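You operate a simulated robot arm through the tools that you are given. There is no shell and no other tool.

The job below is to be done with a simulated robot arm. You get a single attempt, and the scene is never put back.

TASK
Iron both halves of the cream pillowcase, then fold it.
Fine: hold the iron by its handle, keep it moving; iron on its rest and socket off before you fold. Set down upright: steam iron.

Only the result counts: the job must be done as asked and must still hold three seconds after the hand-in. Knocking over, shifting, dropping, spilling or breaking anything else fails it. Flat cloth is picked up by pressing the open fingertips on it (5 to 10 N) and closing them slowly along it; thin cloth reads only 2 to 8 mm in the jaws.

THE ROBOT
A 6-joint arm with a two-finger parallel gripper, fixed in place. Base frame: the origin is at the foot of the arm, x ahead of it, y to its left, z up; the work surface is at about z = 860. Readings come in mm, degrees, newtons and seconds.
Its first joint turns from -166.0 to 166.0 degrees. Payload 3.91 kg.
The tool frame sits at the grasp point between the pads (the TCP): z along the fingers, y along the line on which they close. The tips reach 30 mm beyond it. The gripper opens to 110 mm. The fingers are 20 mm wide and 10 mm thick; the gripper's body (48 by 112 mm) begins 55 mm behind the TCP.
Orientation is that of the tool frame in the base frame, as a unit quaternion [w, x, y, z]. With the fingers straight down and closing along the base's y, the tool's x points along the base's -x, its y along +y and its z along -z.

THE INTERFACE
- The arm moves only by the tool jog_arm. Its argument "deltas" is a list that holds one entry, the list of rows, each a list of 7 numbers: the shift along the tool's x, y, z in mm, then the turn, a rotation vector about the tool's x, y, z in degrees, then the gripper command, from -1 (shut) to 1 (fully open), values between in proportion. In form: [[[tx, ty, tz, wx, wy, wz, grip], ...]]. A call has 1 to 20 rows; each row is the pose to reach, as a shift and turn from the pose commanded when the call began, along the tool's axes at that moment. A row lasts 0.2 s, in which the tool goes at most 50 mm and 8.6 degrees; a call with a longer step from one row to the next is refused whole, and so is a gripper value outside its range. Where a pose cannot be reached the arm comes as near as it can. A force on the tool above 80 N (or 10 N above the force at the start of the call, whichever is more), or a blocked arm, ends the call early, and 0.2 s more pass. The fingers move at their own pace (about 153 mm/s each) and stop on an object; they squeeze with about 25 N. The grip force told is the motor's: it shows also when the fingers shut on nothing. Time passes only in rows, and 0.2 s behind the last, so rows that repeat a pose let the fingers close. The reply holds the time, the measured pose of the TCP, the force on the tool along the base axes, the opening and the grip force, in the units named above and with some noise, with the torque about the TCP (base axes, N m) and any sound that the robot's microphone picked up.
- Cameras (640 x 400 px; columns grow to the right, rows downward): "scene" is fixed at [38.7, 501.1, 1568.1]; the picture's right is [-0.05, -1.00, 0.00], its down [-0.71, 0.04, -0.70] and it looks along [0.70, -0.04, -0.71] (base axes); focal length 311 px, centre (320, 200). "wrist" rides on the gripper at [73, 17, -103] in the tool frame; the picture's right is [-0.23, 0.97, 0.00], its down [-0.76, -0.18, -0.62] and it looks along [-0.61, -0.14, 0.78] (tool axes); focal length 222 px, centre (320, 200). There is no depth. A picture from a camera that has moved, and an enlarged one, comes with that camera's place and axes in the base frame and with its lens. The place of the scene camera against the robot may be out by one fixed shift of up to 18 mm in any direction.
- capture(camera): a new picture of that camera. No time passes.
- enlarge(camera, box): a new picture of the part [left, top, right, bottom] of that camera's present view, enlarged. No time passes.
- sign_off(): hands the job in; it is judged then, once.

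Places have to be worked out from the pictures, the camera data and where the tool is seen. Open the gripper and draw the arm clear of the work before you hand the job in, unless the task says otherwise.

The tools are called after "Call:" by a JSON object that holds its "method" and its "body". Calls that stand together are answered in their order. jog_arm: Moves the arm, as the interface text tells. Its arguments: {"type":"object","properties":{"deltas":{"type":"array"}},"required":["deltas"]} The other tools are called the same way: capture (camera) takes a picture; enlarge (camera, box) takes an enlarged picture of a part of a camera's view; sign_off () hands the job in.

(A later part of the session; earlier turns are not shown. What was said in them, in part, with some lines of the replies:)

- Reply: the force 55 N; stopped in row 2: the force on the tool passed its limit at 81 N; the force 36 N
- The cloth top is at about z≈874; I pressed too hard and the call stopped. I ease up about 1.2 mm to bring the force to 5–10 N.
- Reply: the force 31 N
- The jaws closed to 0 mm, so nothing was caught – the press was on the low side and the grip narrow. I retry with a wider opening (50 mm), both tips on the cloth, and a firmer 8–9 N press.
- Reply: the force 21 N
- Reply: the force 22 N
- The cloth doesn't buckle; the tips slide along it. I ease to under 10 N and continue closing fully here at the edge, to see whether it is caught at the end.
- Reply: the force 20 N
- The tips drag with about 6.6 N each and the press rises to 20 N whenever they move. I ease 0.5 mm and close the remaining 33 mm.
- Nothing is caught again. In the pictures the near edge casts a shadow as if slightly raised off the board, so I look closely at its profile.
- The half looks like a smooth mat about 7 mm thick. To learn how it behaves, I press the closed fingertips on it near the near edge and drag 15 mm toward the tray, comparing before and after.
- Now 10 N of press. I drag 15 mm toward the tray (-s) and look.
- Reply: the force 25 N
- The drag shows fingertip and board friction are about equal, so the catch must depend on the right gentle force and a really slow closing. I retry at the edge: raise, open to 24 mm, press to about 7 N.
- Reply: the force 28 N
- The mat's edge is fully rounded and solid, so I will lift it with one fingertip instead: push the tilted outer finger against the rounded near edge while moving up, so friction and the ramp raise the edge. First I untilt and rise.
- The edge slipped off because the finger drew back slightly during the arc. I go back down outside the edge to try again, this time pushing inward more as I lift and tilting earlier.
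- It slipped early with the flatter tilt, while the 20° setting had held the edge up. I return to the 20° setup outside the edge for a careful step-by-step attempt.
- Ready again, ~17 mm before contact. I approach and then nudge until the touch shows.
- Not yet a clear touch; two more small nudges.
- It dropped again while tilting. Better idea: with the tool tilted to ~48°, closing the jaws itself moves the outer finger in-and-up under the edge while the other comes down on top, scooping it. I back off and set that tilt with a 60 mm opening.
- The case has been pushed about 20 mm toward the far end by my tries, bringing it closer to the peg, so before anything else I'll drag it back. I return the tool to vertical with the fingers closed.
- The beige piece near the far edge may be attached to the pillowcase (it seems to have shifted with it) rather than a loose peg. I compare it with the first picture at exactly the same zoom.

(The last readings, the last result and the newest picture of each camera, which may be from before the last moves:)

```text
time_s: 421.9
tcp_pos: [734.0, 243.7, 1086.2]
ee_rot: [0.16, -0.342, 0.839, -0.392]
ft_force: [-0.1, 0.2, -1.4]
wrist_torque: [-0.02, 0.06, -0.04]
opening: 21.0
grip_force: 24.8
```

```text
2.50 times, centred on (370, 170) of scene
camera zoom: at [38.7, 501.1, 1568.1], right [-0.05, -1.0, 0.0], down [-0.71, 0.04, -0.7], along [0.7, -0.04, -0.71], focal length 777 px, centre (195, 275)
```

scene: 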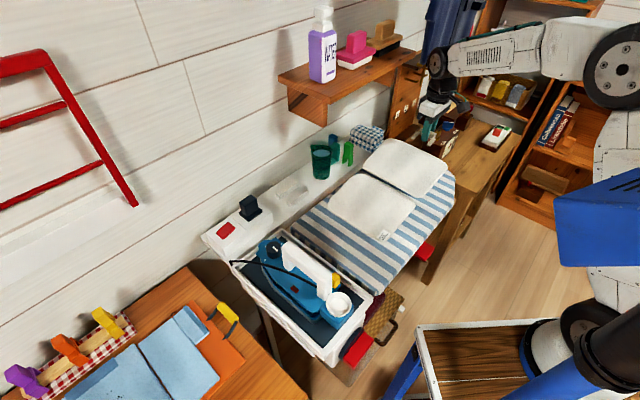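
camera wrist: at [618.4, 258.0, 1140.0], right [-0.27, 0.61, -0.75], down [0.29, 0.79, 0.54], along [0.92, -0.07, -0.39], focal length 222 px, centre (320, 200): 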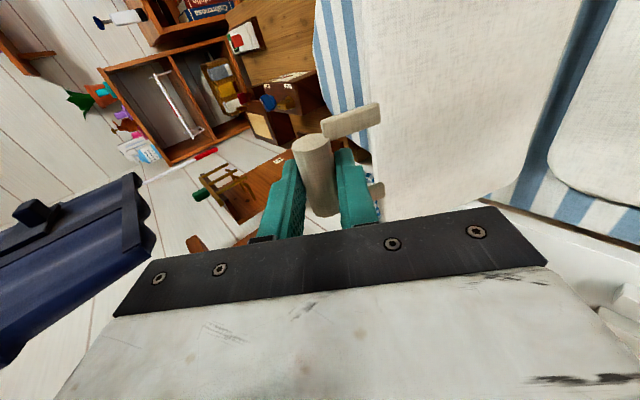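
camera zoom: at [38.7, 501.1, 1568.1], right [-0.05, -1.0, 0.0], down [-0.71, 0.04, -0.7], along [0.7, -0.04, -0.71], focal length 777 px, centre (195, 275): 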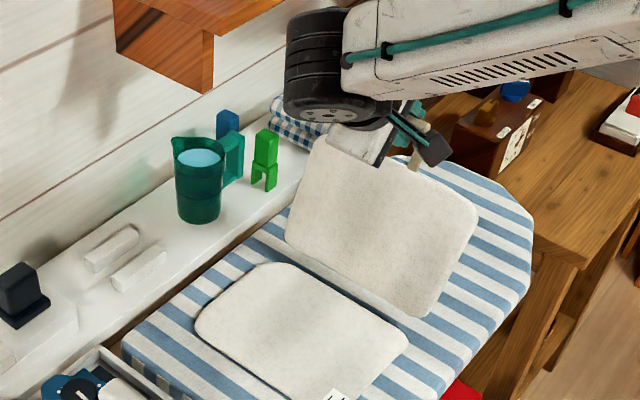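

The far half is now about 75° up. I swing it on past vertical (tool tilt to 70°).

Call:
{"method": "jog_arm", "body": {"deltas": [[[0, 12, -14.7, 5, 0, 0, -1], [0, 24.1, -29.4, 10, 0, 0, -1], [0, 38.5, -42, 15, 0, 0, -1], [0, 53.1, -54.1, 20, 0, 0, -1]]]}}

Call:
{"method": "capture", "body": {"camera": "wrist"}}

Call:
{"method": "enlarge", "body": {"camera": "scene", "box": [270, 90, 450, 260]}}

```text
time_s: 422.9
tcp_pos: [680.6, 300.9, 1080.5]
ee_rot: [0.219, -0.309, 0.757, -0.532]
ft_force: [10.9, 10.2, 52.5]
wrist_torque: [-0.85, -0.54, 0.48]
opening: 39.8
grip_force: 24.9
```

```text
taken
camera wrist: at [554.9, 323.5, 1100.7], right [-0.07, 0.4, -0.92], down [0.17, 0.91, 0.38], along [0.98, -0.13, -0.13], focal length 222 px, centre (320, 200)
```

wrist: 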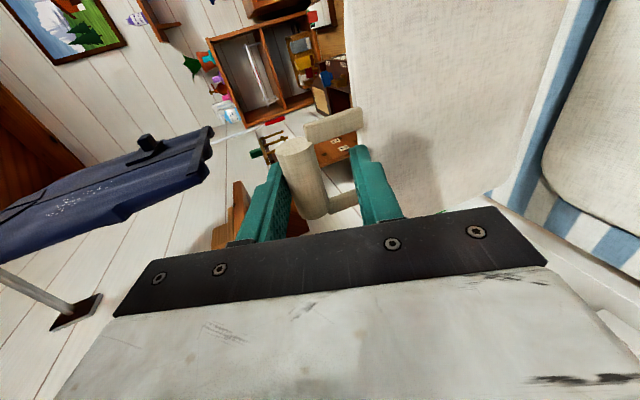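

```text
2.35 times, centred on (360, 175) of scene
camera zoom: at [38.7, 501.1, 1568.1], right [-0.05, -1.0, 0.0], down [-0.71, 0.04, -0.7], along [0.7, -0.04, -0.71], focal length 731 px, centre (226, 259)
```

zoom: 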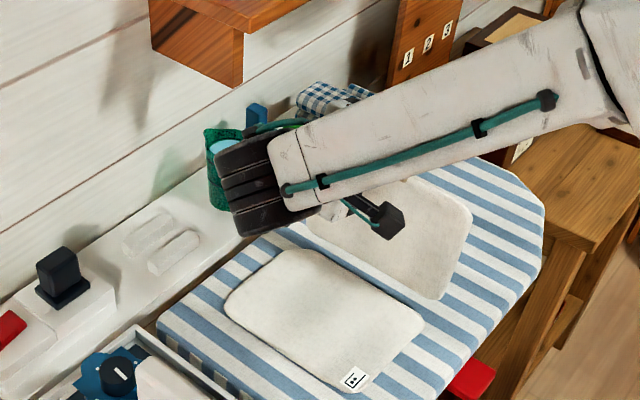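

A load of 50 N appeared and the bar twisted in the jaws, so the half is jammed against the board. I relieve it at once by rising 12 mm and look.

Call:
{"method": "jog_arm", "body": {"deltas": [[[0, -5.6, -2.1, 0, 0, 0, -1], [0, -11.3, -4.1, 0, 0, 0, -1]]]}}

Call:
{"method": "capture", "body": {"camera": "wrist"}}

Call:
{"method": "capture", "body": {"camera": "scene"}}

```text
time_s: 423.5
tcp_pos: [680.1, 299.6, 1090.6]
ee_rot: [0.217, -0.31, 0.758, -0.532]
ft_force: [9.0, 8.6, 24.6]
wrist_torque: [-0.06, -0.3, 0.15]
opening: 21.2
grip_force: 25.9
```

```text
taken
camera wrist: at [555.6, 322.6, 1110.6], right [-0.07, 0.4, -0.92], down [0.18, 0.91, 0.38], along [0.98, -0.13, -0.14], focal length 222 px, centre (320, 200)
```

wrist: 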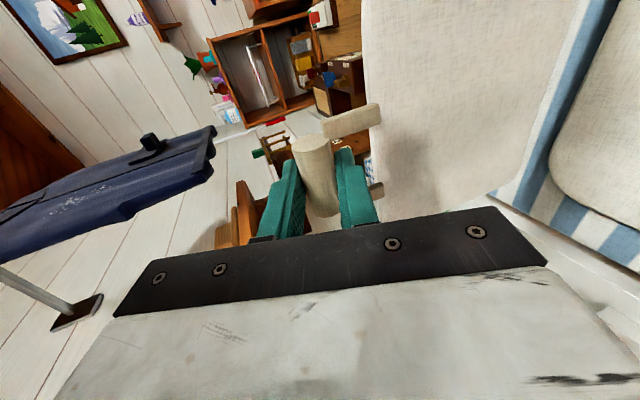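

```text
taken
```

scene: 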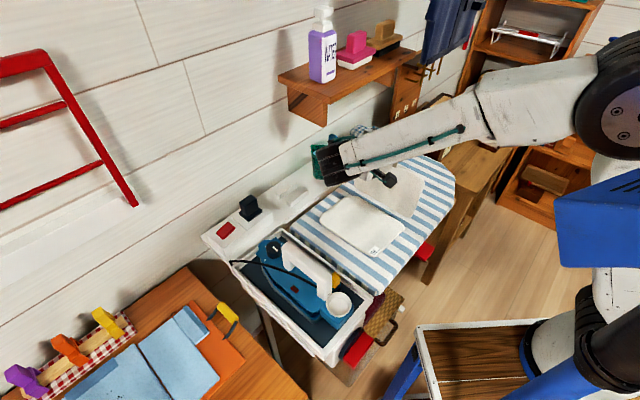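

Still 25 N pushing up through the bar; I rise another 15 mm.

Call:
{"method": "jog_arm", "body": {"deltas": [[[0, -5.6, -2.1, 0, 0, 0, -1], [0, -14.1, -5.1, 0, 0, 0, -1]]]}}

Call:
{"method": "enlarge", "body": {"camera": "scene", "box": [290, 110, 450, 260]}}

```text
time_s: 424.1
tcp_pos: [680.2, 298.2, 1107.9]
ee_rot: [0.215, -0.31, 0.758, -0.532]
ft_force: [0.2, 0.4, -1.9]
wrist_torque: [0.0, 0.11, 0.02]
opening: 20.8
grip_force: 25.0
```

```text
2.67 times, centred on (370, 185) of scene
camera zoom: at [38.7, 501.1, 1568.1], right [-0.05, -1.0, 0.0], down [-0.71, 0.04, -0.7], along [0.7, -0.04, -0.71], focal length 828 px, centre (187, 240)
```

zoom: 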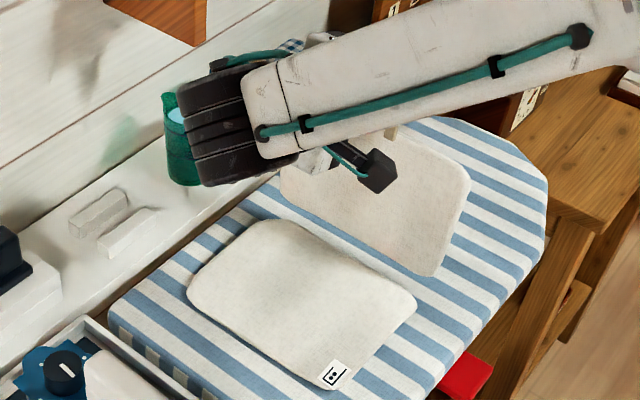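

At z≈1108 only the half's own weight hangs (1.9 N): the loop-to-seam length is about 233 mm, longer than I assumed. The half now leans slightly past vertical; I ease it further over (tilt to 80°) following the corrected arc.

Call:
{"method": "jog_arm", "body": {"deltas": [[[0, 8.4, -6.8, 2.5, 0, 0, -1], [0, 16.8, -13.6, 5, 0, 0, -1], [0, 25.2, -20.5, 7.5, 0, 0, -1], [0, 33.6, -27.3, 10, 0, 0, -1]]]}}

Call:
{"method": "capture", "body": {"camera": "wrist"}}

Call:
{"method": "capture", "body": {"camera": "scene"}}

```text
time_s: 425.1
tcp_pos: [655.0, 325.2, 1085.9]
ee_rot: [0.244, -0.29, 0.708, -0.596]
ft_force: [-0.3, 0.1, -2.7]
wrist_torque: [0.0, 0.09, 0.04]
opening: 21.0
grip_force: 25.1
```

```text
taken
camera wrist: at [528.7, 349.2, 1087.5], right [0.04, 0.28, -0.96], down [0.14, 0.95, 0.28], along [0.99, -0.14, 0.0], focal length 222 px, centre (320, 200)
```

wrist: 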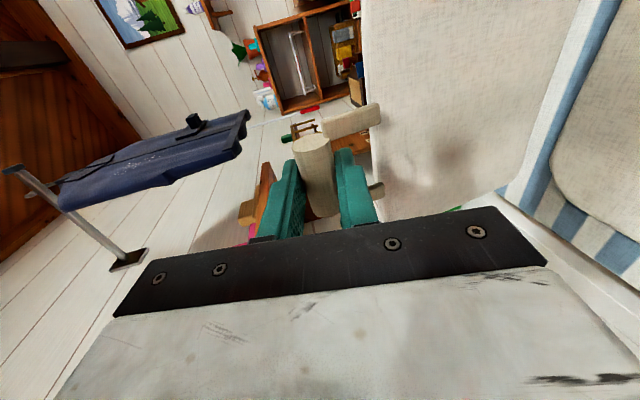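

```text
taken
```

scene: 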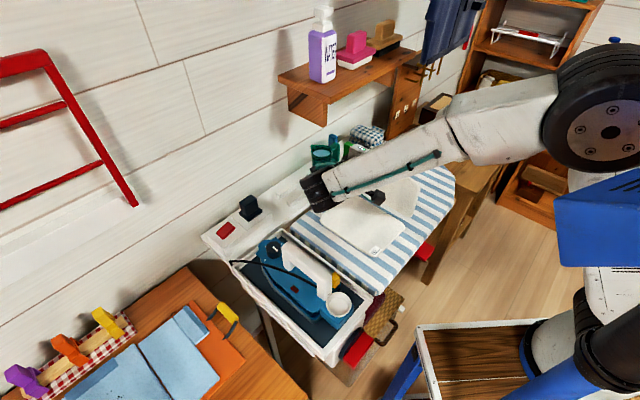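

I zoom in to judge the far half's lean.

Call:
{"method": "enlarge", "body": {"camera": "scene", "box": [290, 130, 450, 260]}}

Call:
{"method": "enlarge", "body": {"camera": "wrist", "box": [300, 0, 640, 240]}}

```text
3.08 times, centred on (370, 195) of scene
camera zoom: at [38.7, 501.1, 1568.1], right [-0.05, -1.0, 0.0], down [-0.71, 0.04, -0.7], along [0.7, -0.04, -0.71], focal length 956 px, centre (166, 215)
```

zoom: 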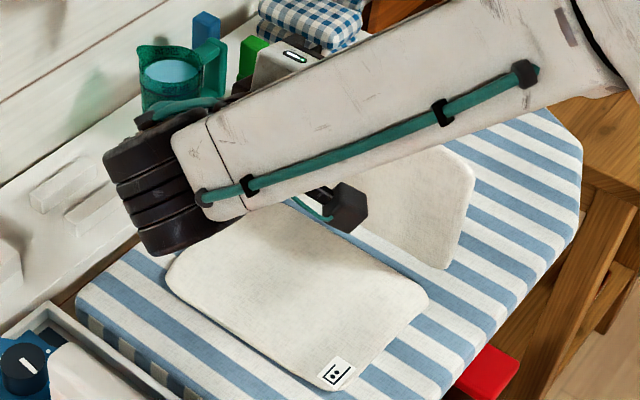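

```text
1.67 times, centred on (470, 120) of wrist
camera zoom: at [528.7, 349.2, 1087.5], right [0.04, 0.28, -0.96], down [0.14, 0.95, 0.28], along [0.99, -0.14, 0.0], focal length 370 px, centre (70, 333)
```

zoom: 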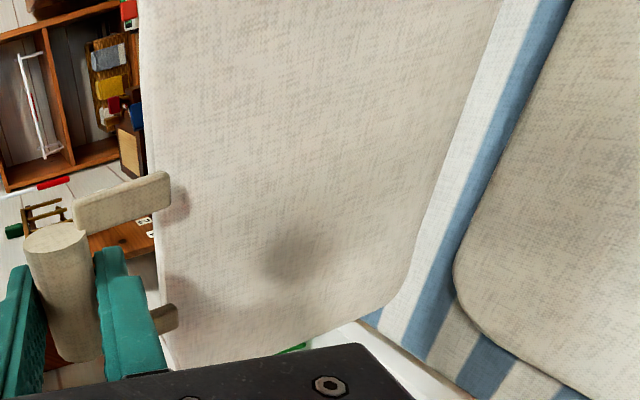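

The half leans about 16° past vertical but my hand lies on the side it must fall to. I will pin its lower edge on the board by pressing lightly and roll the bar inside the jaws until the fingers point down; first I bring it nearly upright with a light press.

Call:
{"method": "jog_arm", "body": {"deltas": [[[0, -2.6, 8.5, 0, 0, 0, -1], [0, -5.2, 17, 0, 0, 0, -1]]]}}

```text
time_s: 425.7
tcp_pos: [667.9, 313.0, 1088.5]
ee_rot: [0.243, -0.29, 0.709, -0.595]
ft_force: [0.9, -0.5, -2.1]
wrist_torque: [0.05, 0.03, 0.02]
opening: 21.1
grip_force: 25.2
```

No press yet; I lower in 2–3 mm steps until it bears on the board.

Call:
{"method": "jog_arm", "body": {"deltas": [[[0, 2, 0.35, 0, 0, 0, -1], [0, 4, 0.7, 0, 0, 0, -1]]]}}

Call:
{"method": "jog_arm", "body": {"deltas": [[[0, 1.5, 0.26, 0, 0, 0, -1], [0, 3, 0.5, 0, 0, 0, -1]]]}}

```text
time_s: 426.3
tcp_pos: [666.6, 311.8, 1085.1]
ee_rot: [0.244, -0.289, 0.709, -0.596]
ft_force: [-0.1, 2.1, 9.7]
wrist_torque: [-0.21, -0.1, -0.03]
opening: 21.3
grip_force: 25.3
```

```text
time_s: 426.9
tcp_pos: [666.4, 311.5, 1078.5]
ee_rot: [0.241, -0.291, 0.709, -0.595]
ft_force: [0.4, 1.3, -0.3]
wrist_torque: [0.16, 0.05, -0.02]
opening: 21.1
grip_force: 25.0
```

The load vanished, so the lower edge slid or the bar turned. I look.

Call:
{"method": "enlarge", "body": {"camera": "scene", "box": [290, 130, 450, 260]}}

Call:
{"method": "capture", "body": {"camera": "wrist"}}

```text
3.08 times, centred on (370, 195) of scene
camera zoom: at [38.7, 501.1, 1568.1], right [-0.05, -1.0, 0.0], down [-0.71, 0.04, -0.7], along [0.7, -0.04, -0.71], focal length 956 px, centre (166, 215)
```

zoom: 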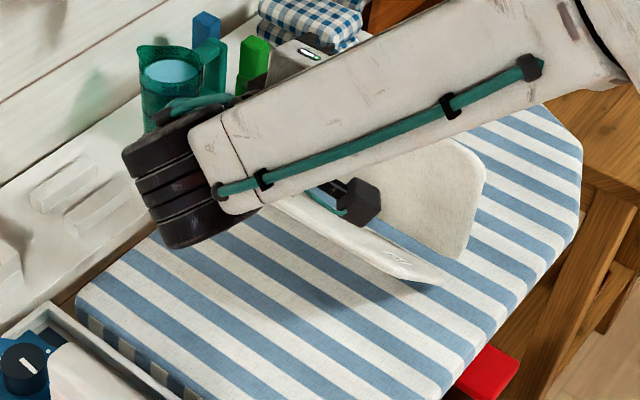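

```text
taken
camera wrist: at [540.7, 336.3, 1080.5], right [0.04, 0.28, -0.96], down [0.14, 0.95, 0.28], along [0.99, -0.14, 0.0], focal length 222 px, centre (320, 200)
```

wrist: 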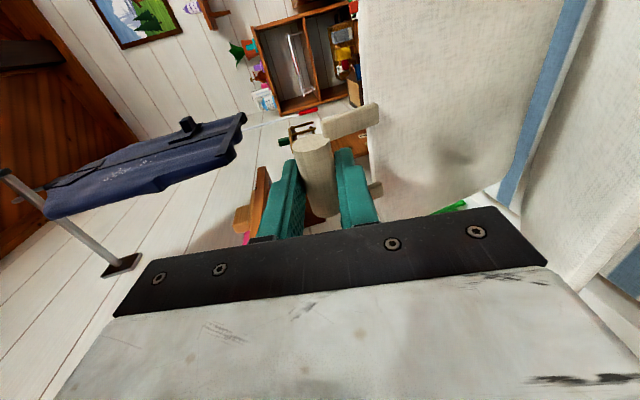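

The near half seems to have come up too, closing like a book. I zoom in to understand the posture.

Call:
{"method": "enlarge", "body": {"camera": "scene", "box": [340, 170, 420, 230]}}

Call:
{"method": "enlarge", "body": {"camera": "wrist", "box": [340, 0, 640, 240]}}

```text
6.67 times, centred on (380, 200) of scene
camera zoom: at [38.7, 501.1, 1568.1], right [-0.05, -1.0, 0.0], down [-0.71, 0.04, -0.7], along [0.7, -0.04, -0.71], focal length 2071 px, centre (-80, 200)
```

zoom: 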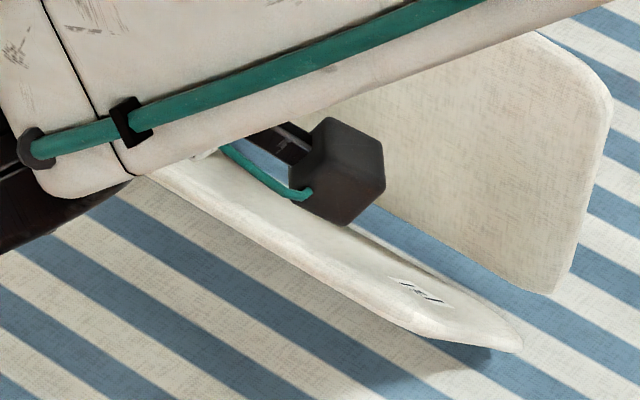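

```text
1.67 times, centred on (490, 120) of wrist
camera zoom: at [540.7, 336.3, 1080.5], right [0.04, 0.28, -0.96], down [0.14, 0.95, 0.28], along [0.99, -0.14, 0.0], focal length 370 px, centre (37, 333)
```

zoom: 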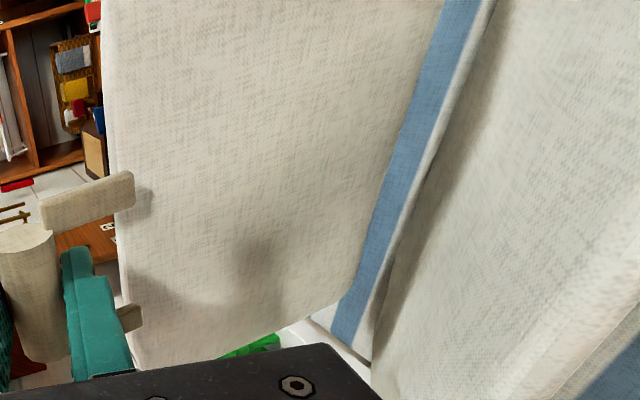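

I let 0.4 s pass without moving to see whether the near half stays up or falls back.

Call:
{"method": "jog_arm", "body": {"deltas": [[[0, 0, 0, 0, 0, 0, -1]]]}}

Call:
{"method": "enlarge", "body": {"camera": "scene", "box": [310, 150, 430, 240]}}

```text
time_s: 427.3
tcp_pos: [665.9, 312.0, 1080.7]
ee_rot: [0.243, -0.29, 0.709, -0.595]
ft_force: [-3.2, 1.1, 3.6]
wrist_torque: [0.11, 0.2, -0.01]
opening: 20.9
grip_force: 25.0
```

```text
4.44 times, centred on (370, 195) of scene
camera zoom: at [38.7, 501.1, 1568.1], right [-0.05, -1.0, 0.0], down [-0.71, 0.04, -0.7], along [0.7, -0.04, -0.71], focal length 1381 px, centre (98, 222)
```

zoom: 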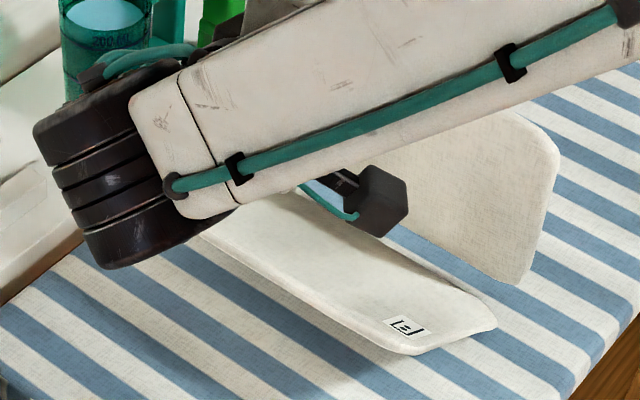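

It is falling back down – it was only thrown up by the slip. I wait for it to settle.

Call:
{"method": "jog_arm", "body": {"deltas": [[[0, 0, 0, 0, 0, 0, -1], [0, 0, 0, 0, 0, 0, -1], [0, 0, 0, 0, 0, 0, -1]]]}}

Call:
{"method": "enlarge", "body": {"camera": "scene", "box": [290, 130, 450, 260]}}

Call:
{"method": "capture", "body": {"camera": "wrist"}}

```text
time_s: 428.1
tcp_pos: [665.3, 311.9, 1081.4]
ee_rot: [0.244, -0.289, 0.709, -0.595]
ft_force: [-2.3, -1.3, 6.4]
wrist_torque: [-0.06, -0.12, -0.08]
opening: 21.1
grip_force: 24.5
```

```text
3.08 times, centred on (370, 195) of scene
camera zoom: at [38.7, 501.1, 1568.1], right [-0.05, -1.0, 0.0], down [-0.71, 0.04, -0.7], along [0.7, -0.04, -0.71], focal length 956 px, centre (166, 215)
```

zoom: 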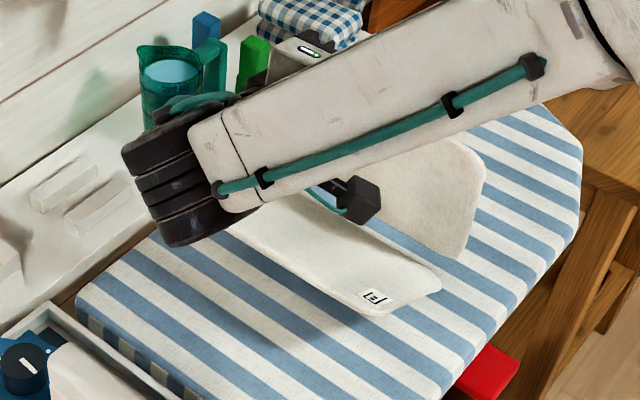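

```text
taken
camera wrist: at [540.4, 336.7, 1082.8], right [0.04, 0.28, -0.96], down [0.14, 0.95, 0.28], along [0.99, -0.14, 0.0], focal length 222 px, centre (320, 200)
```

wrist: 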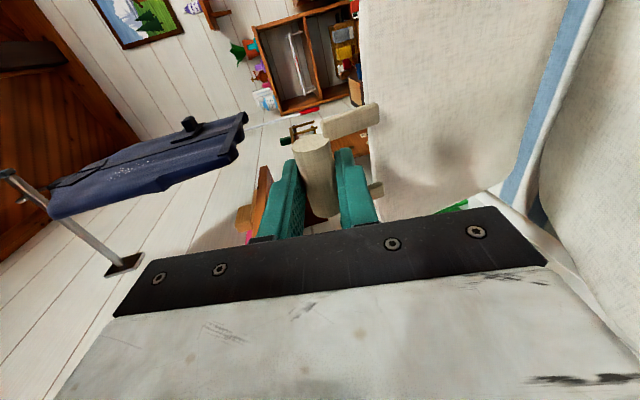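

The near half stays propped while I press on the seam, so I relieve that by rising 14 mm.

Call:
{"method": "jog_arm", "body": {"deltas": [[[0, -6.9, -1.2, 0, 0, 0, -1], [0, -13.8, -2.4, 0, 0, 0, -1], [0, -13.8, -2.4, 0, 0, 0, -1], [0, -13.8, -2.4, 0, 0, 0, -1]]]}}

Call:
{"method": "enlarge", "body": {"camera": "scene", "box": [290, 130, 450, 260]}}

```text
time_s: 429.1
tcp_pos: [666.3, 311.7, 1094.0]
ee_rot: [0.243, -0.289, 0.708, -0.596]
ft_force: [-0.4, -1.1, -2.3]
wrist_torque: [0.05, 0.01, -0.04]
opening: 21.4
grip_force: 25.5
```

```text
3.08 times, centred on (370, 195) of scene
camera zoom: at [38.7, 501.1, 1568.1], right [-0.05, -1.0, 0.0], down [-0.71, 0.04, -0.7], along [0.7, -0.04, -0.71], focal length 956 px, centre (166, 215)
```

zoom: 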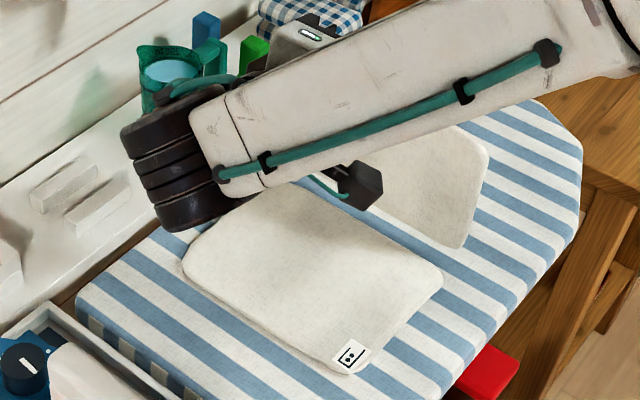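

The near half lies flat again and the far half leans on my grip. Now I loosen the jaws slightly (26 mm) so the bar can roll, keep it blocked by the finger, and rotate the hand around it back over the top, first to 35° tilt.

Call:
{"method": "jog_arm", "body": {"deltas": [[[0, 3, 0.5, 0, 0, 0, -1], [0, 5, 0.9, 0, 0, 0, -1], [0, 5, 0.9, 0, 0, 0, -0.55], [0, 5, 0.9, 0, 0, 0, -0.52], [0, 5, 0.9, 0, 0, 0, -0.52]]]}}

Call:
{"method": "enlarge", "body": {"camera": "wrist", "box": [240, 80, 440, 230]}}

Call:
{"method": "enlarge", "body": {"camera": "scene", "box": [290, 130, 450, 260]}}

```text
time_s: 430.3
tcp_pos: [666.2, 313.0, 1090.3]
ee_rot: [0.243, -0.289, 0.709, -0.596]
ft_force: [-0.1, -0.6, -1.7]
wrist_torque: [0.01, 0.05, 0.01]
opening: 27.3
grip_force: 0.5
```

```text
2.67 times, centred on (340, 155) of wrist
camera zoom: at [541.2, 337.1, 1091.8], right [0.04, 0.28, -0.96], down [0.14, 0.95, 0.28], along [0.99, -0.14, 0.0], focal length 592 px, centre (267, 320)
```

zoom: 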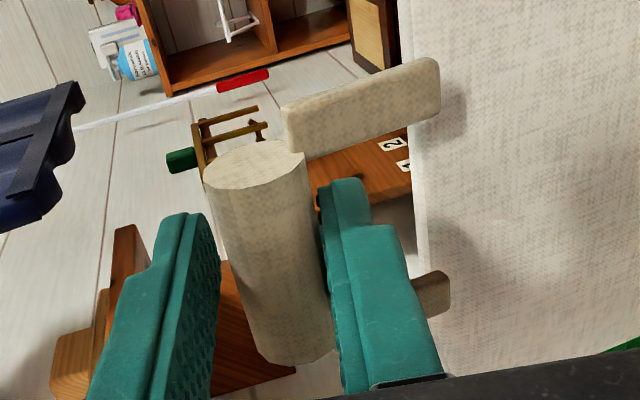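

```text
3.08 times, centred on (370, 195) of scene
camera zoom: at [38.7, 501.1, 1568.1], right [-0.05, -1.0, 0.0], down [-0.71, 0.04, -0.7], along [0.7, -0.04, -0.71], focal length 956 px, centre (166, 215)
```

zoom: 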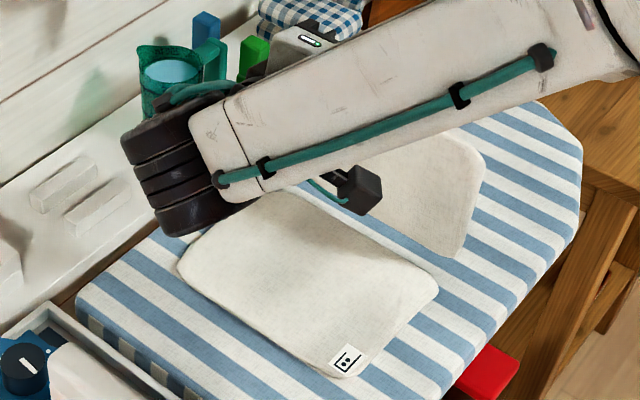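

The bar rests loosely on the lower finger. I rotate the hand around the bar to 35° tilt.

Call:
{"method": "jog_arm", "body": {"deltas": [[[0, -0.9, 0.1, -7.5, 0, 0, -0.52], [0, -1.7, 0.2, -15, 0, 0, -0.52], [0, -2.5, 0.5, -22.5, 0, 0, -0.52], [0, -3.3, 0.9, -30, 0, 0, -0.52], [0, -4.0, 1.4, -37.5, 0, 0, -0.52], [0, -4.7, 1.9, -45, 0, 0, -0.52]]]}}

Call:
{"method": "capture", "body": {"camera": "wrist"}}

Call:
{"method": "enlarge", "body": {"camera": "scene", "box": [290, 110, 450, 260]}}

```text
time_s: 431.7
tcp_pos: [668.3, 311.0, 1094.2]
ee_rot: [0.113, -0.36, 0.883, -0.278]
ft_force: [-0.4, -0.3, -0.7]
wrist_torque: [0.0, 0.0, 0.0]
opening: 26.3
grip_force: 0.0
```

```text
taken
camera wrist: at [564.6, 313.2, 1169.2], right [-0.4, 0.73, -0.56], down [0.4, 0.68, 0.61], along [0.83, 0.02, -0.56], focal length 222 px, centre (320, 200)
```

wrist: 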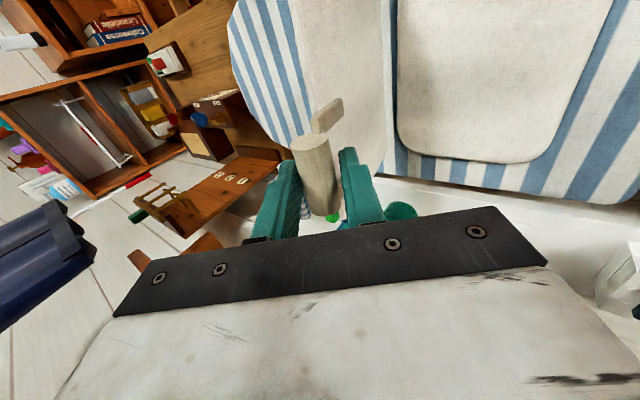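

```text
2.67 times, centred on (370, 185) of scene
camera zoom: at [38.7, 501.1, 1568.1], right [-0.05, -1.0, 0.0], down [-0.71, 0.04, -0.7], along [0.7, -0.04, -0.71], focal length 828 px, centre (187, 240)
```

zoom: 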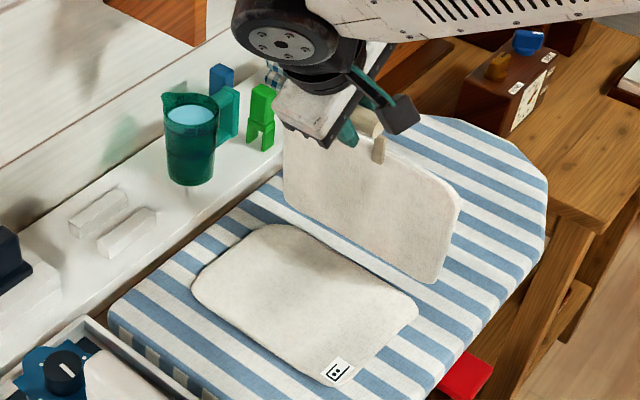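

The far half now stands almost upright, caged between the fingers, with the hand coming around on top. I continue rotating the hand to -10° and check.

Call:
{"method": "jog_arm", "body": {"deltas": [[[0, -0.9, 0.1, -7.5, 0, 0, -0.52], [0, -1.7, 0.2, -15, 0, 0, -0.52], [0, -2.5, 0.5, -22.5, 0, 0, -0.52], [0, -3.3, 0.9, -30, 0, 0, -0.52], [0, -4.0, 1.4, -37.5, 0, 0, -0.52], [0, -4.7, 1.9, -45, 0, 0, -0.52]]]}}

Call:
{"method": "capture", "body": {"camera": "wrist"}}

Call:
{"method": "enlarge", "body": {"camera": "scene", "box": [290, 110, 450, 260]}}

```text
time_s: 433.1
tcp_pos: [672.1, 306.5, 1095.3]
ee_rot: [-0.033, -0.376, 0.923, 0.081]
ft_force: [0.3, 0.1, 0.0]
wrist_torque: [-0.01, -0.02, -0.04]
opening: 26.4
grip_force: 0.1
```

```text
taken
camera wrist: at [620.3, 255.9, 1199.7], right [-0.51, 0.84, 0.17], down [0.74, 0.33, 0.58], along [0.44, 0.42, -0.8], focal length 222 px, centre (320, 200)
```

wrist: 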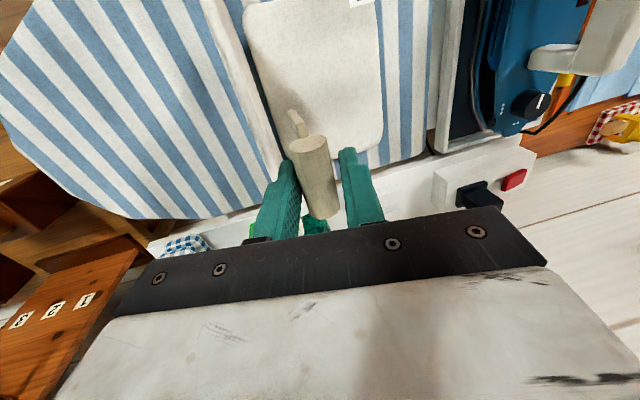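

```text
2.67 times, centred on (370, 185) of scene
camera zoom: at [38.7, 501.1, 1568.1], right [-0.05, -1.0, 0.0], down [-0.71, 0.04, -0.7], along [0.7, -0.04, -0.71], focal length 828 px, centre (187, 240)
```

zoom: 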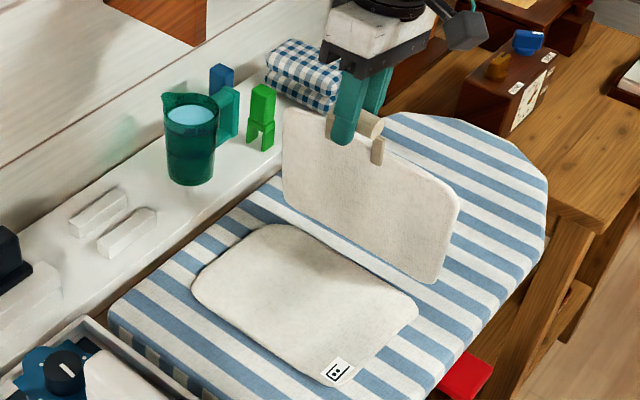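

The far half stands upright by itself, caged by the fingers, with the hand above. I rotate the hand on to -40° so I can then grip and swing the half over and down.

Call:
{"method": "jog_arm", "body": {"deltas": [[[0, -0.9, 0.1, -7.5, 0, 0, -0.52], [0, -1.7, 0.2, -15, 0, 0, -0.52], [0, -2.5, 0.5, -22.5, 0, 0, -0.52], [0, -3.3, 0.9, -30, 0, 0, -0.52]]]}}

Call:
{"method": "capture", "body": {"camera": "wrist"}}

Call:
{"method": "enlarge", "body": {"camera": "scene", "box": [290, 110, 450, 260]}}

```text
time_s: 434.1
tcp_pos: [673.7, 305.5, 1093.0]
ee_rot: [-0.129, -0.355, 0.87, 0.317]
ft_force: [-0.4, 0.4, 0.1]
wrist_torque: [0.02, -0.04, 0.02]
opening: 26.6
grip_force: 0.0
```

```text
taken
camera wrist: at [659.0, 216.6, 1183.6], right [-0.36, 0.69, 0.63], down [0.92, 0.15, 0.36], along [0.16, 0.71, -0.69], focal length 222 px, centre (320, 200)
```

wrist: 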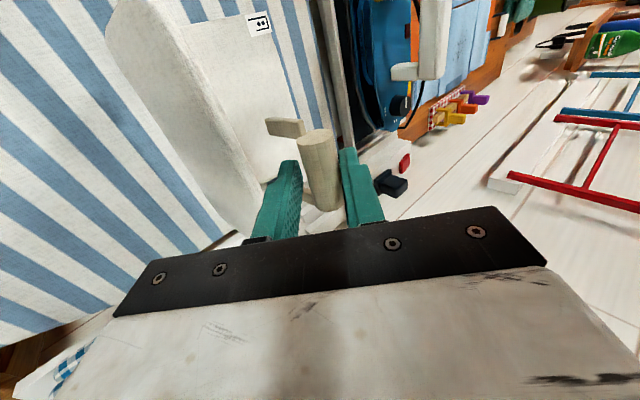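

```text
2.67 times, centred on (370, 185) of scene
camera zoom: at [38.7, 501.1, 1568.1], right [-0.05, -1.0, 0.0], down [-0.71, 0.04, -0.7], along [0.7, -0.04, -0.71], focal length 828 px, centre (187, 240)
```

zoom: 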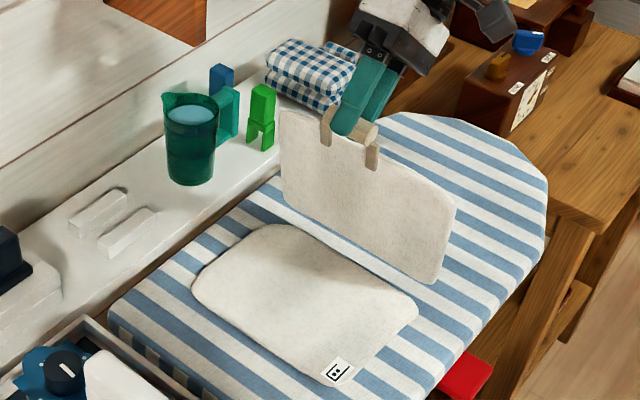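

The half leans on the finger and the hand is now in the right attitude. I grip the bar firmly and swing the half over toward the near side, first 30°.

Call:
{"method": "jog_arm", "body": {"deltas": [[[0, 0, 0, 0, 0, 0, -0.6], [0, 0, 0, 0, 0, 0, -0.8], [0, 0, 0, 0, 0, 0, -1], [0, 0, 0, 0, 0, 0, -1], [0, 12, 16, 5, 0, 0, -1], [0, 22.7, 33, 10, 0, 0, -1], [0, 31.7, 51, 15, 0, 0, -1], [0, 39.2, 69.5, 20, 0, 0, -1], [0, 45, 88.8, 25, 0, 0, -1], [0, 49.3, 108.2, 30, 0, 0, -1]]]}}

Call:
{"method": "capture", "body": {"camera": "wrist"}}

Call:
{"method": "enlarge", "body": {"camera": "scene", "box": [290, 110, 450, 260]}}

```text
time_s: 436.3
tcp_pos: [599.4, 379.9, 1042.5]
ee_rot: [-0.033, -0.376, 0.922, 0.08]
ft_force: [0.2, -0.4, -0.1]
wrist_torque: [0.05, 0.23, -0.05]
opening: 21.2
grip_force: 25.3
```

```text
taken
camera wrist: at [547.1, 330.4, 1147.5], right [-0.51, 0.85, 0.17], down [0.74, 0.33, 0.58], along [0.44, 0.42, -0.8], focal length 222 px, centre (320, 200)
```

wrist: 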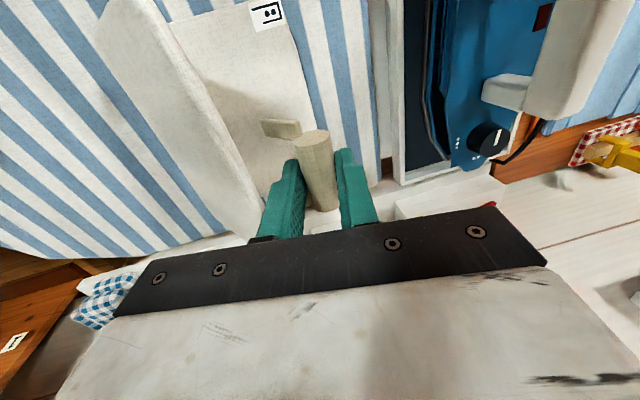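

```text
2.67 times, centred on (370, 185) of scene
camera zoom: at [38.7, 501.1, 1568.1], right [-0.05, -1.0, 0.0], down [-0.71, 0.04, -0.7], along [0.7, -0.04, -0.71], focal length 828 px, centre (187, 240)
```

zoom: 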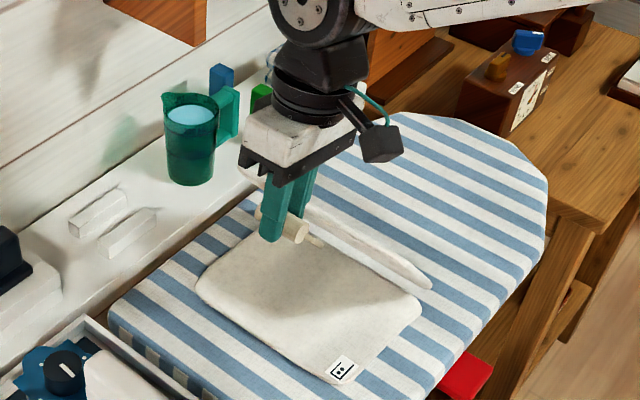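

The far half is folding over the near half nicely with no load. I continue the swing and lowering, next 15°, then check.

Call:
{"method": "jog_arm", "body": {"deltas": [[[0, 12.1, 16.1, 5, 0, 0, -1], [0, 22.8, 33.1, 10, 0, 0, -1], [0, 31.9, 50.9, 15, 0, 0, -1], [0, 39.3, 69.5, 20, 0, 0, -1]]]}}

Call:
{"method": "capture", "body": {"camera": "wrist"}}

Call:
{"method": "enlarge", "body": {"camera": "scene", "box": [260, 130, 440, 290]}}

```text
time_s: 437.3
tcp_pos: [563.6, 417.4, 981.2]
ee_rot: [0.033, -0.376, 0.923, -0.081]
ft_force: [0.3, -0.8, -1.3]
wrist_torque: [0.1, 0.2, 0.03]
opening: 21.0
grip_force: 25.5
```

```text
taken
camera wrist: at [486.4, 392.6, 1080.4], right [-0.51, 0.84, -0.17], down [0.59, 0.49, 0.64], along [0.63, 0.23, -0.75], focal length 222 px, centre (320, 200)
```

wrist: 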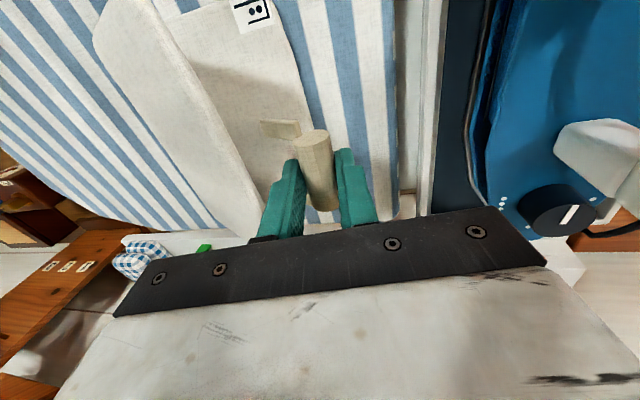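

```text
2.50 times, centred on (350, 210) of scene
camera zoom: at [38.7, 501.1, 1568.1], right [-0.05, -1.0, 0.0], down [-0.71, 0.04, -0.7], along [0.7, -0.04, -0.71], focal length 777 px, centre (245, 175)
```

zoom: 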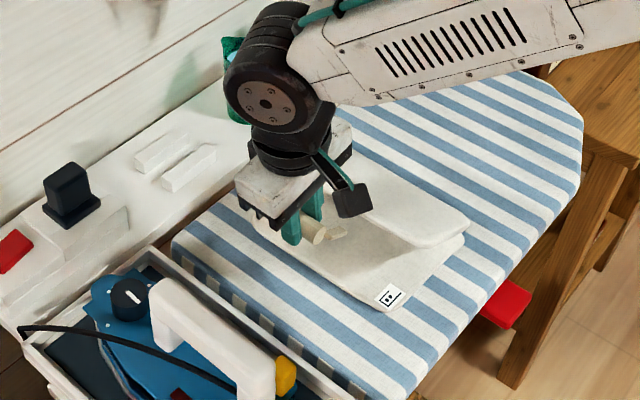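

Almost closed. I continue to about 65° of swing (bar ~920 mm high), then check.

Call:
{"method": "jog_arm", "body": {"deltas": [[[0, 12.1, 16.1, 5, 0, 0, -1], [0, 22.8, 33.1, 10, 0, 0, -1], [0, 31.9, 50.9, 15, 0, 0, -1]]]}}

Call:
{"method": "capture", "body": {"camera": "wrist"}}

Call:
{"method": "enlarge", "body": {"camera": "scene", "box": [260, 130, 440, 290]}}

```text
time_s: 438.1
tcp_pos: [548.3, 434.7, 924.8]
ee_rot: [0.083, -0.368, 0.904, -0.201]
ft_force: [0.1, -0.3, -2.6]
wrist_torque: [0.11, 0.2, 0.04]
opening: 21.2
grip_force: 25.0
```

```text
taken
camera wrist: at [455.3, 427.2, 1011.2], right [-0.45, 0.79, -0.41], down [0.47, 0.61, 0.64], along [0.76, 0.1, -0.65], focal length 222 px, centre (320, 200)
```

wrist: 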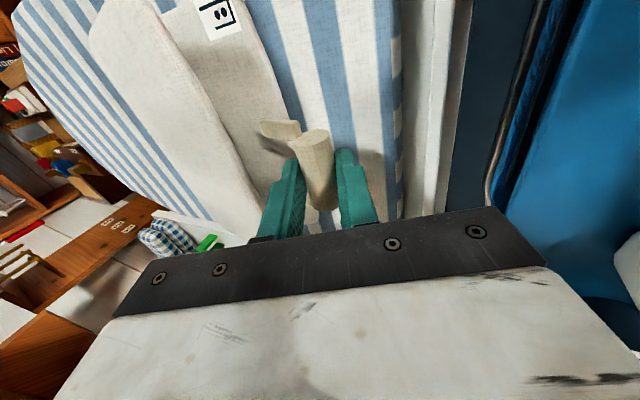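

```text
2.50 times, centred on (350, 210) of scene
camera zoom: at [38.7, 501.1, 1568.1], right [-0.05, -1.0, 0.0], down [-0.71, 0.04, -0.7], along [0.7, -0.04, -0.71], focal length 777 px, centre (245, 175)
```

zoom: 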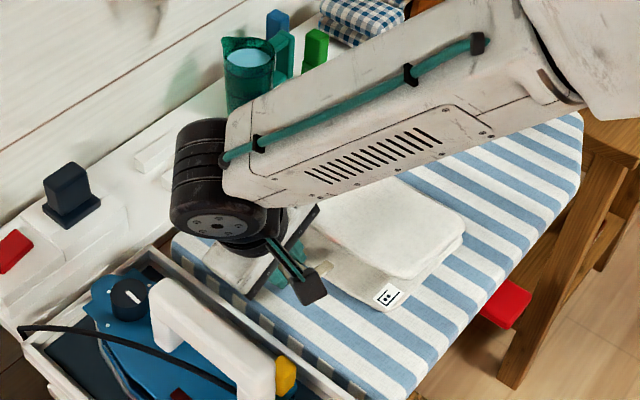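

The far half is nearly down (bar ~919 mm). I lower another 22 mm gently before releasing.

Call:
{"method": "jog_arm", "body": {"deltas": [[[0, 3.1, 6.6, 1, 0, 0, -1], [0, 6.2, 13.3, 2, 0, 0, -1], [0, 9.3, 19.9, 3, 0, 0, -1]]]}}

Call:
{"method": "enlarge", "body": {"camera": "wrist", "box": [140, 0, 460, 220]}}

```text
time_s: 438.9
tcp_pos: [549.0, 434.4, 903.0]
ee_rot: [0.092, -0.367, 0.898, -0.225]
ft_force: [-0.2, 1.2, -0.3]
wrist_torque: [0.06, -0.16, 0.18]
opening: 21.1
grip_force: 24.8
```

```text
1.82 times, centred on (300, 110) of wrist
camera zoom: at [451.5, 429.3, 986.4], right [-0.44, 0.77, -0.46], down [0.45, 0.63, 0.63], along [0.78, 0.07, -0.62], focal length 404 px, centre (356, 364)
```

zoom: 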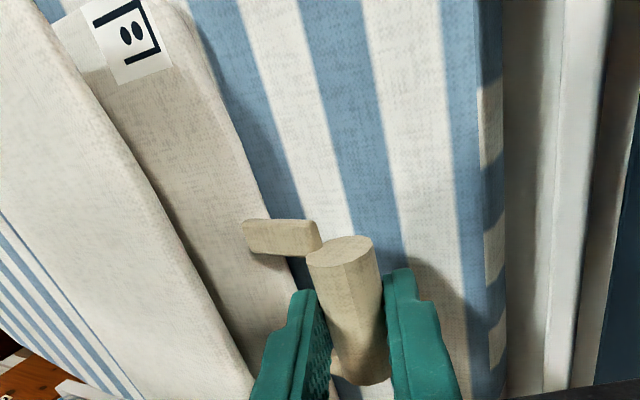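

The far half lies on the near half with no load left. I open the fingers modestly and back out along the tool axis.

Call:
{"method": "jog_arm", "body": {"deltas": [[[0, 0, 0, 0, 0, 0, -0.5], [0, 0, 0, 0, 0, 0, -0.34], [0, 0, 0, 0, 0, 0, -0.34], [0, 0, -10, 0, 0, 0, -0.34], [0, 0, -25, 0, 0, 0, -0.34], [0, 0, -42, 0, 0, 0, -0.34], [0, 0, -60, 0, 0, 0, -0.34]]]}}

Call:
{"method": "capture", "body": {"camera": "wrist"}}

Call:
{"method": "enlarge", "body": {"camera": "scene", "box": [260, 130, 440, 290]}}

```text
time_s: 440.5
tcp_pos: [528.9, 454.2, 956.4]
ee_rot: [0.092, -0.367, 0.898, -0.224]
ft_force: [1.3, -0.3, 0.6]
wrist_torque: [-0.03, 0.0, -0.02]
opening: 36.4
grip_force: 0.0
```

```text
taken
camera wrist: at [431.8, 450.1, 1040.3], right [-0.44, 0.77, -0.46], down [0.45, 0.63, 0.63], along [0.78, 0.07, -0.62], focal length 222 px, centre (320, 200)
```

wrist: 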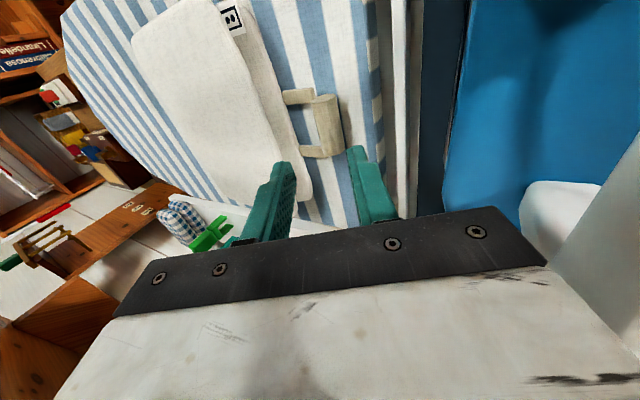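

```text
2.50 times, centred on (350, 210) of scene
camera zoom: at [38.7, 501.1, 1568.1], right [-0.05, -1.0, 0.0], down [-0.71, 0.04, -0.7], along [0.7, -0.04, -0.71], focal length 777 px, centre (245, 175)
```

zoom: 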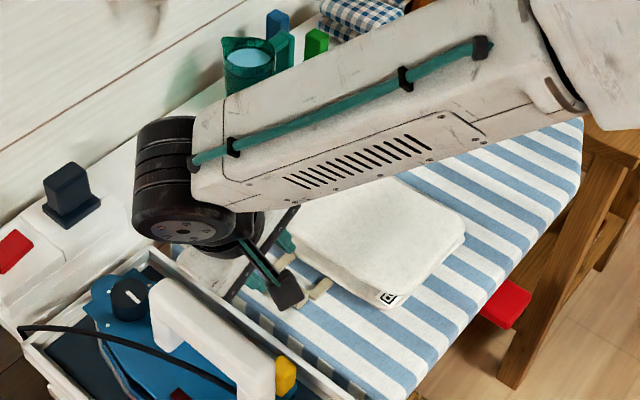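

The pillowcase is folded: the far half rests on the near half with its loop on the board. I rise and straighten the tool, moving away from the iron.

Call:
{"method": "jog_arm", "body": {"deltas": [[[0, -12, -18, 0, 0, 0, -0.34], [0, -32, -32, -7, 0, 0, -0.34], [0, -50, -46, -14, 0, 0, 0], [0, -67, -58, -21, 0, 0, 0], [0, -82.2, -69.5, -28, 0, 0, 0]]]}}

Call:
{"method": "capture", "body": {"camera": "wrist"}}

Call:
{"method": "capture", "body": {"camera": "scene"}}

```text
time_s: 441.7
tcp_pos: [556.4, 427.8, 1057.0]
ee_rot: [0.0, -0.378, 0.926, 0.0]
ft_force: [0.1, 0.4, -0.2]
wrist_torque: [-0.01, 0.0, -0.01]
opening: 55.1
grip_force: 0.0
```

```text
taken
camera wrist: at [491.8, 388.8, 1160.0], right [-0.52, 0.85, 0.0], down [0.67, 0.41, 0.62], along [0.53, 0.32, -0.78], focal length 222 px, centre (320, 200)
```

wrist: 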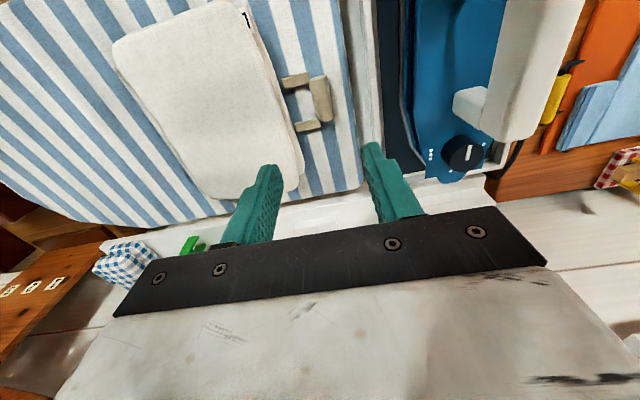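

```text
taken
```

scene: 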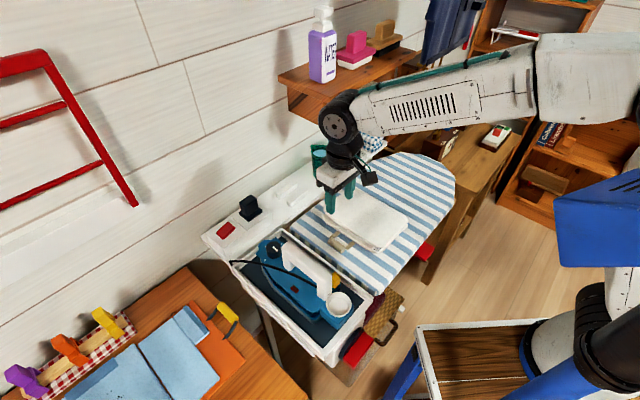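

I check the fold, the iron and the rocker closely.

Call:
{"method": "enlarge", "body": {"camera": "scene", "box": [300, 170, 430, 260]}}

Call:
{"method": "enlarge", "body": {"camera": "scene", "box": [200, 190, 380, 350]}}

Call:
{"method": "enlarge", "body": {"camera": "wrist", "box": [90, 0, 350, 210]}}

Call:
{"method": "enlarge", "body": {"camera": "scene", "box": [212, 218, 242, 238]}}

```text
4.44 times, centred on (365, 215) of scene
camera zoom: at [38.7, 501.1, 1568.1], right [-0.05, -1.0, 0.0], down [-0.71, 0.04, -0.7], along [0.7, -0.04, -0.71], focal length 1381 px, centre (120, 133)
```

zoom: 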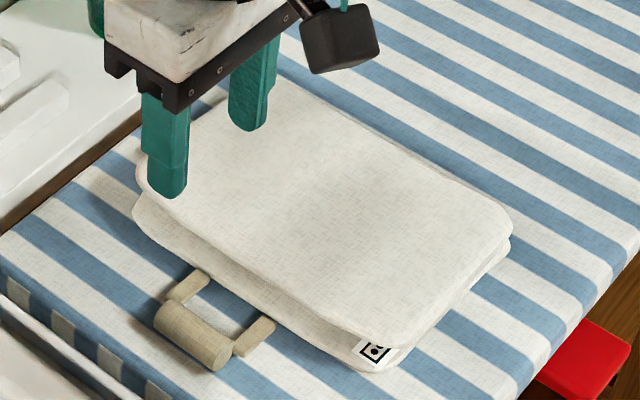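

```text
2.50 times, centred on (290, 270) of scene
camera zoom: at [38.7, 501.1, 1568.1], right [-0.05, -1.0, 0.0], down [-0.71, 0.04, -0.7], along [0.7, -0.04, -0.71], focal length 777 px, centre (395, 25)
```

zoom: 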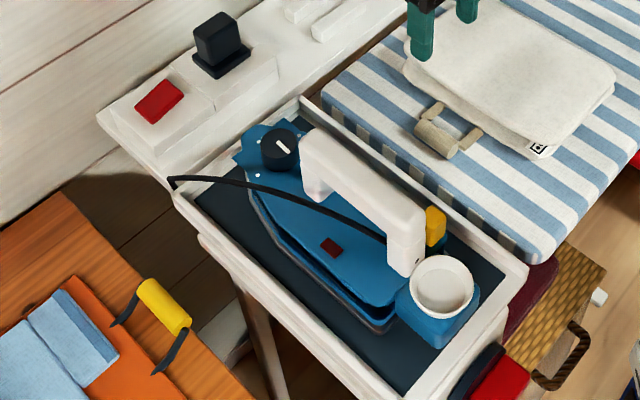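

```text
1.90 times, centred on (220, 105) of wrist
camera zoom: at [491.8, 388.8, 1160.0], right [-0.52, 0.85, 0.0], down [0.67, 0.41, 0.62], along [0.53, 0.32, -0.78], focal length 423 px, centre (510, 381)
```

zoom: 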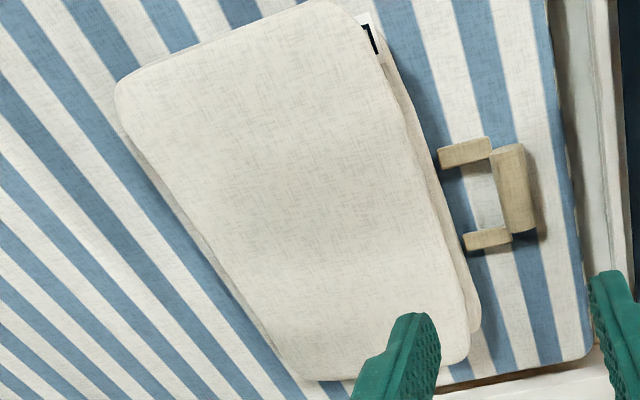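

```text
16.00 times, centred on (227, 228) of scene
camera zoom: at [38.7, 501.1, 1568.1], right [-0.05, -1.0, 0.0], down [-0.71, 0.04, -0.7], along [0.7, -0.04, -0.71], focal length 4971 px, centre (1808, -248)
```

zoom: 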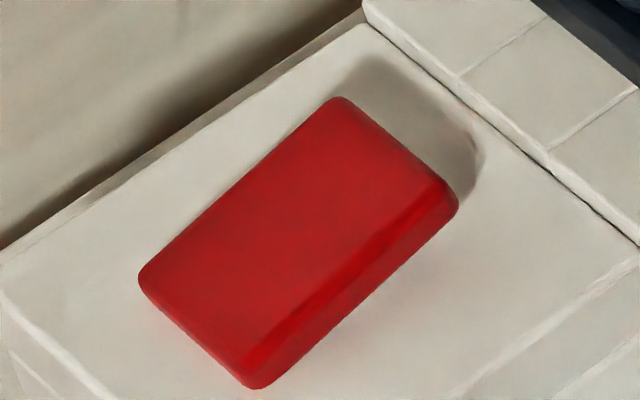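

Everything is in order: the fold is flat and aligned, the iron stands on its mat, and the rocker keeps its "off" tilt. I open the gripper and draw the arm up and clear.

Call:
{"method": "jog_arm", "body": {"deltas": [[[0, 0, -40, 0, 0, 0, 0.3], [0, 0, -80, 0, 0, 0, 0.6], [0, 0, -120, 0, 0, 0, 1], [0, 0, -160, 0, 0, 0, 1], [28, -23, -175, 0, 0, 0, 1], [56, -46, -175, 0, 0, 0, 1], [84, -69, -175, 0, 0, 0, 1], [112, -92, -175, 0, 0, 0, 1], [140, -116, -175, 0, 0, 0, 1], [140, -116, -175, 0, 0, 0, 1]]]}}

Call:
{"method": "capture", "body": {"camera": "scene"}}

Call:
{"method": "enlarge", "body": {"camera": "scene", "box": [290, 130, 470, 270]}}

Call:
{"method": "capture", "body": {"camera": "wrist"}}

```text
time_s: 443.9
tcp_pos: [539.0, 245.8, 1231.8]
ee_rot: [0.0, -0.378, 0.926, -0.002]
ft_force: [-0.3, 0.0, 0.6]
wrist_torque: [-0.03, 0.02, -0.01]
opening: 110.0
grip_force: 0.0
```

```text
taken
```

scene: 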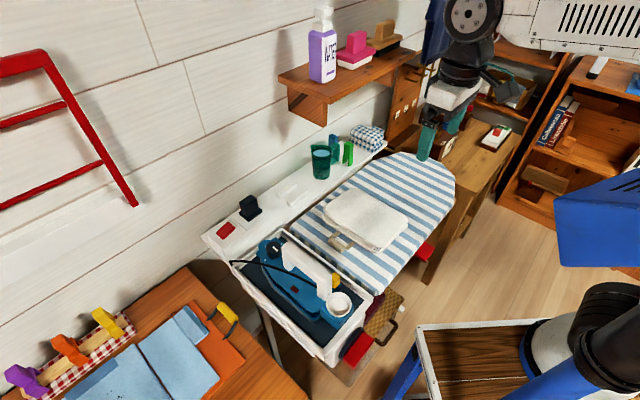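

```text
2.86 times, centred on (380, 200) of scene
camera zoom: at [38.7, 501.1, 1568.1], right [-0.05, -1.0, 0.0], down [-0.71, 0.04, -0.7], along [0.7, -0.04, -0.71], focal length 888 px, centre (149, 200)
```

zoom: 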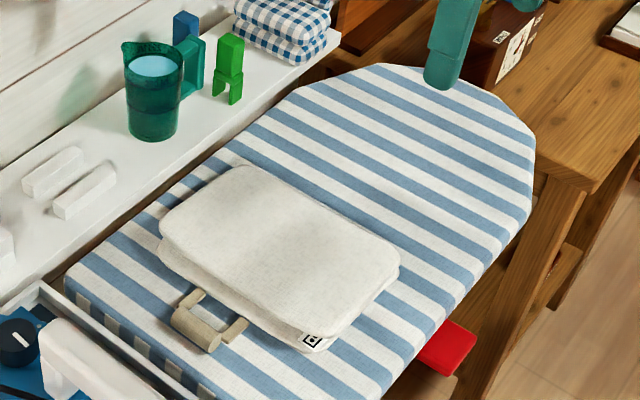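

```text
taken
camera wrist: at [474.0, 208.2, 1336.6], right [-0.52, 0.85, 0.0], down [0.67, 0.41, 0.62], along [0.53, 0.32, -0.78], focal length 222 px, centre (320, 200)
```

wrist: 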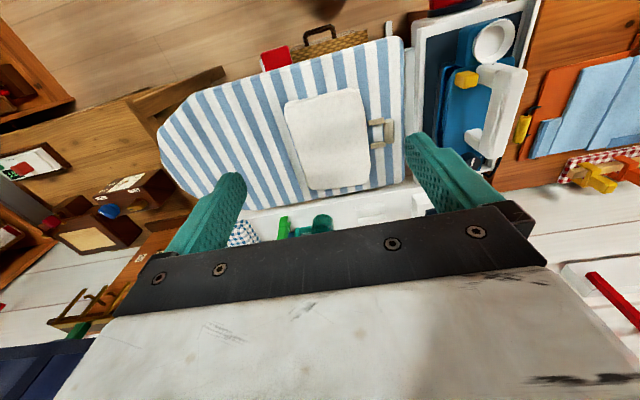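

The pillowcase is ironed on both halves and folded on the board. The iron stands upright on its mat in the tray with its lamp dark, and the rocker is on the off side. Nothing else has moved and the arm is clear with the gripper open, so I hand the job in.

Call:
{"method": "sign_off", "body": {}}

```text
The job is handed in.
```

Both halves of the pillowcase are ironed, and it is folded flat on the board. I handed the job in and haven't seen the verdict.

- **Ironing:** all the creases on both halves had disappeared in the pictures afterwards. I held the iron by its handle and kept it moving whenever it was on the cloth.
- **Dial:** the care label asks for two dots. The dial is back where it started, with the white line pointing at the handle. I take that position to be the two-dot setting, because the lamp lit there and the next step clockwise ran hotter. I turned it through its range to find this out, and waited until the lamp showed the lower temperature before ironing.
- **Iron and socket:** before I folded, the iron was back upright on its mat in the tray and the red rocker was tilted the opposite way from its starting "on" position. The lamp has stayed dark since.
- **Folding:** my first tries to pick up the near half failed and slid the pillowcase around on the board. I then folded it by the loop on the far half. It ended lying squarely on itself, nearer the tray than where it started.

In the last pictures nothing else looked moved, and the arm is clear with the gripper open.
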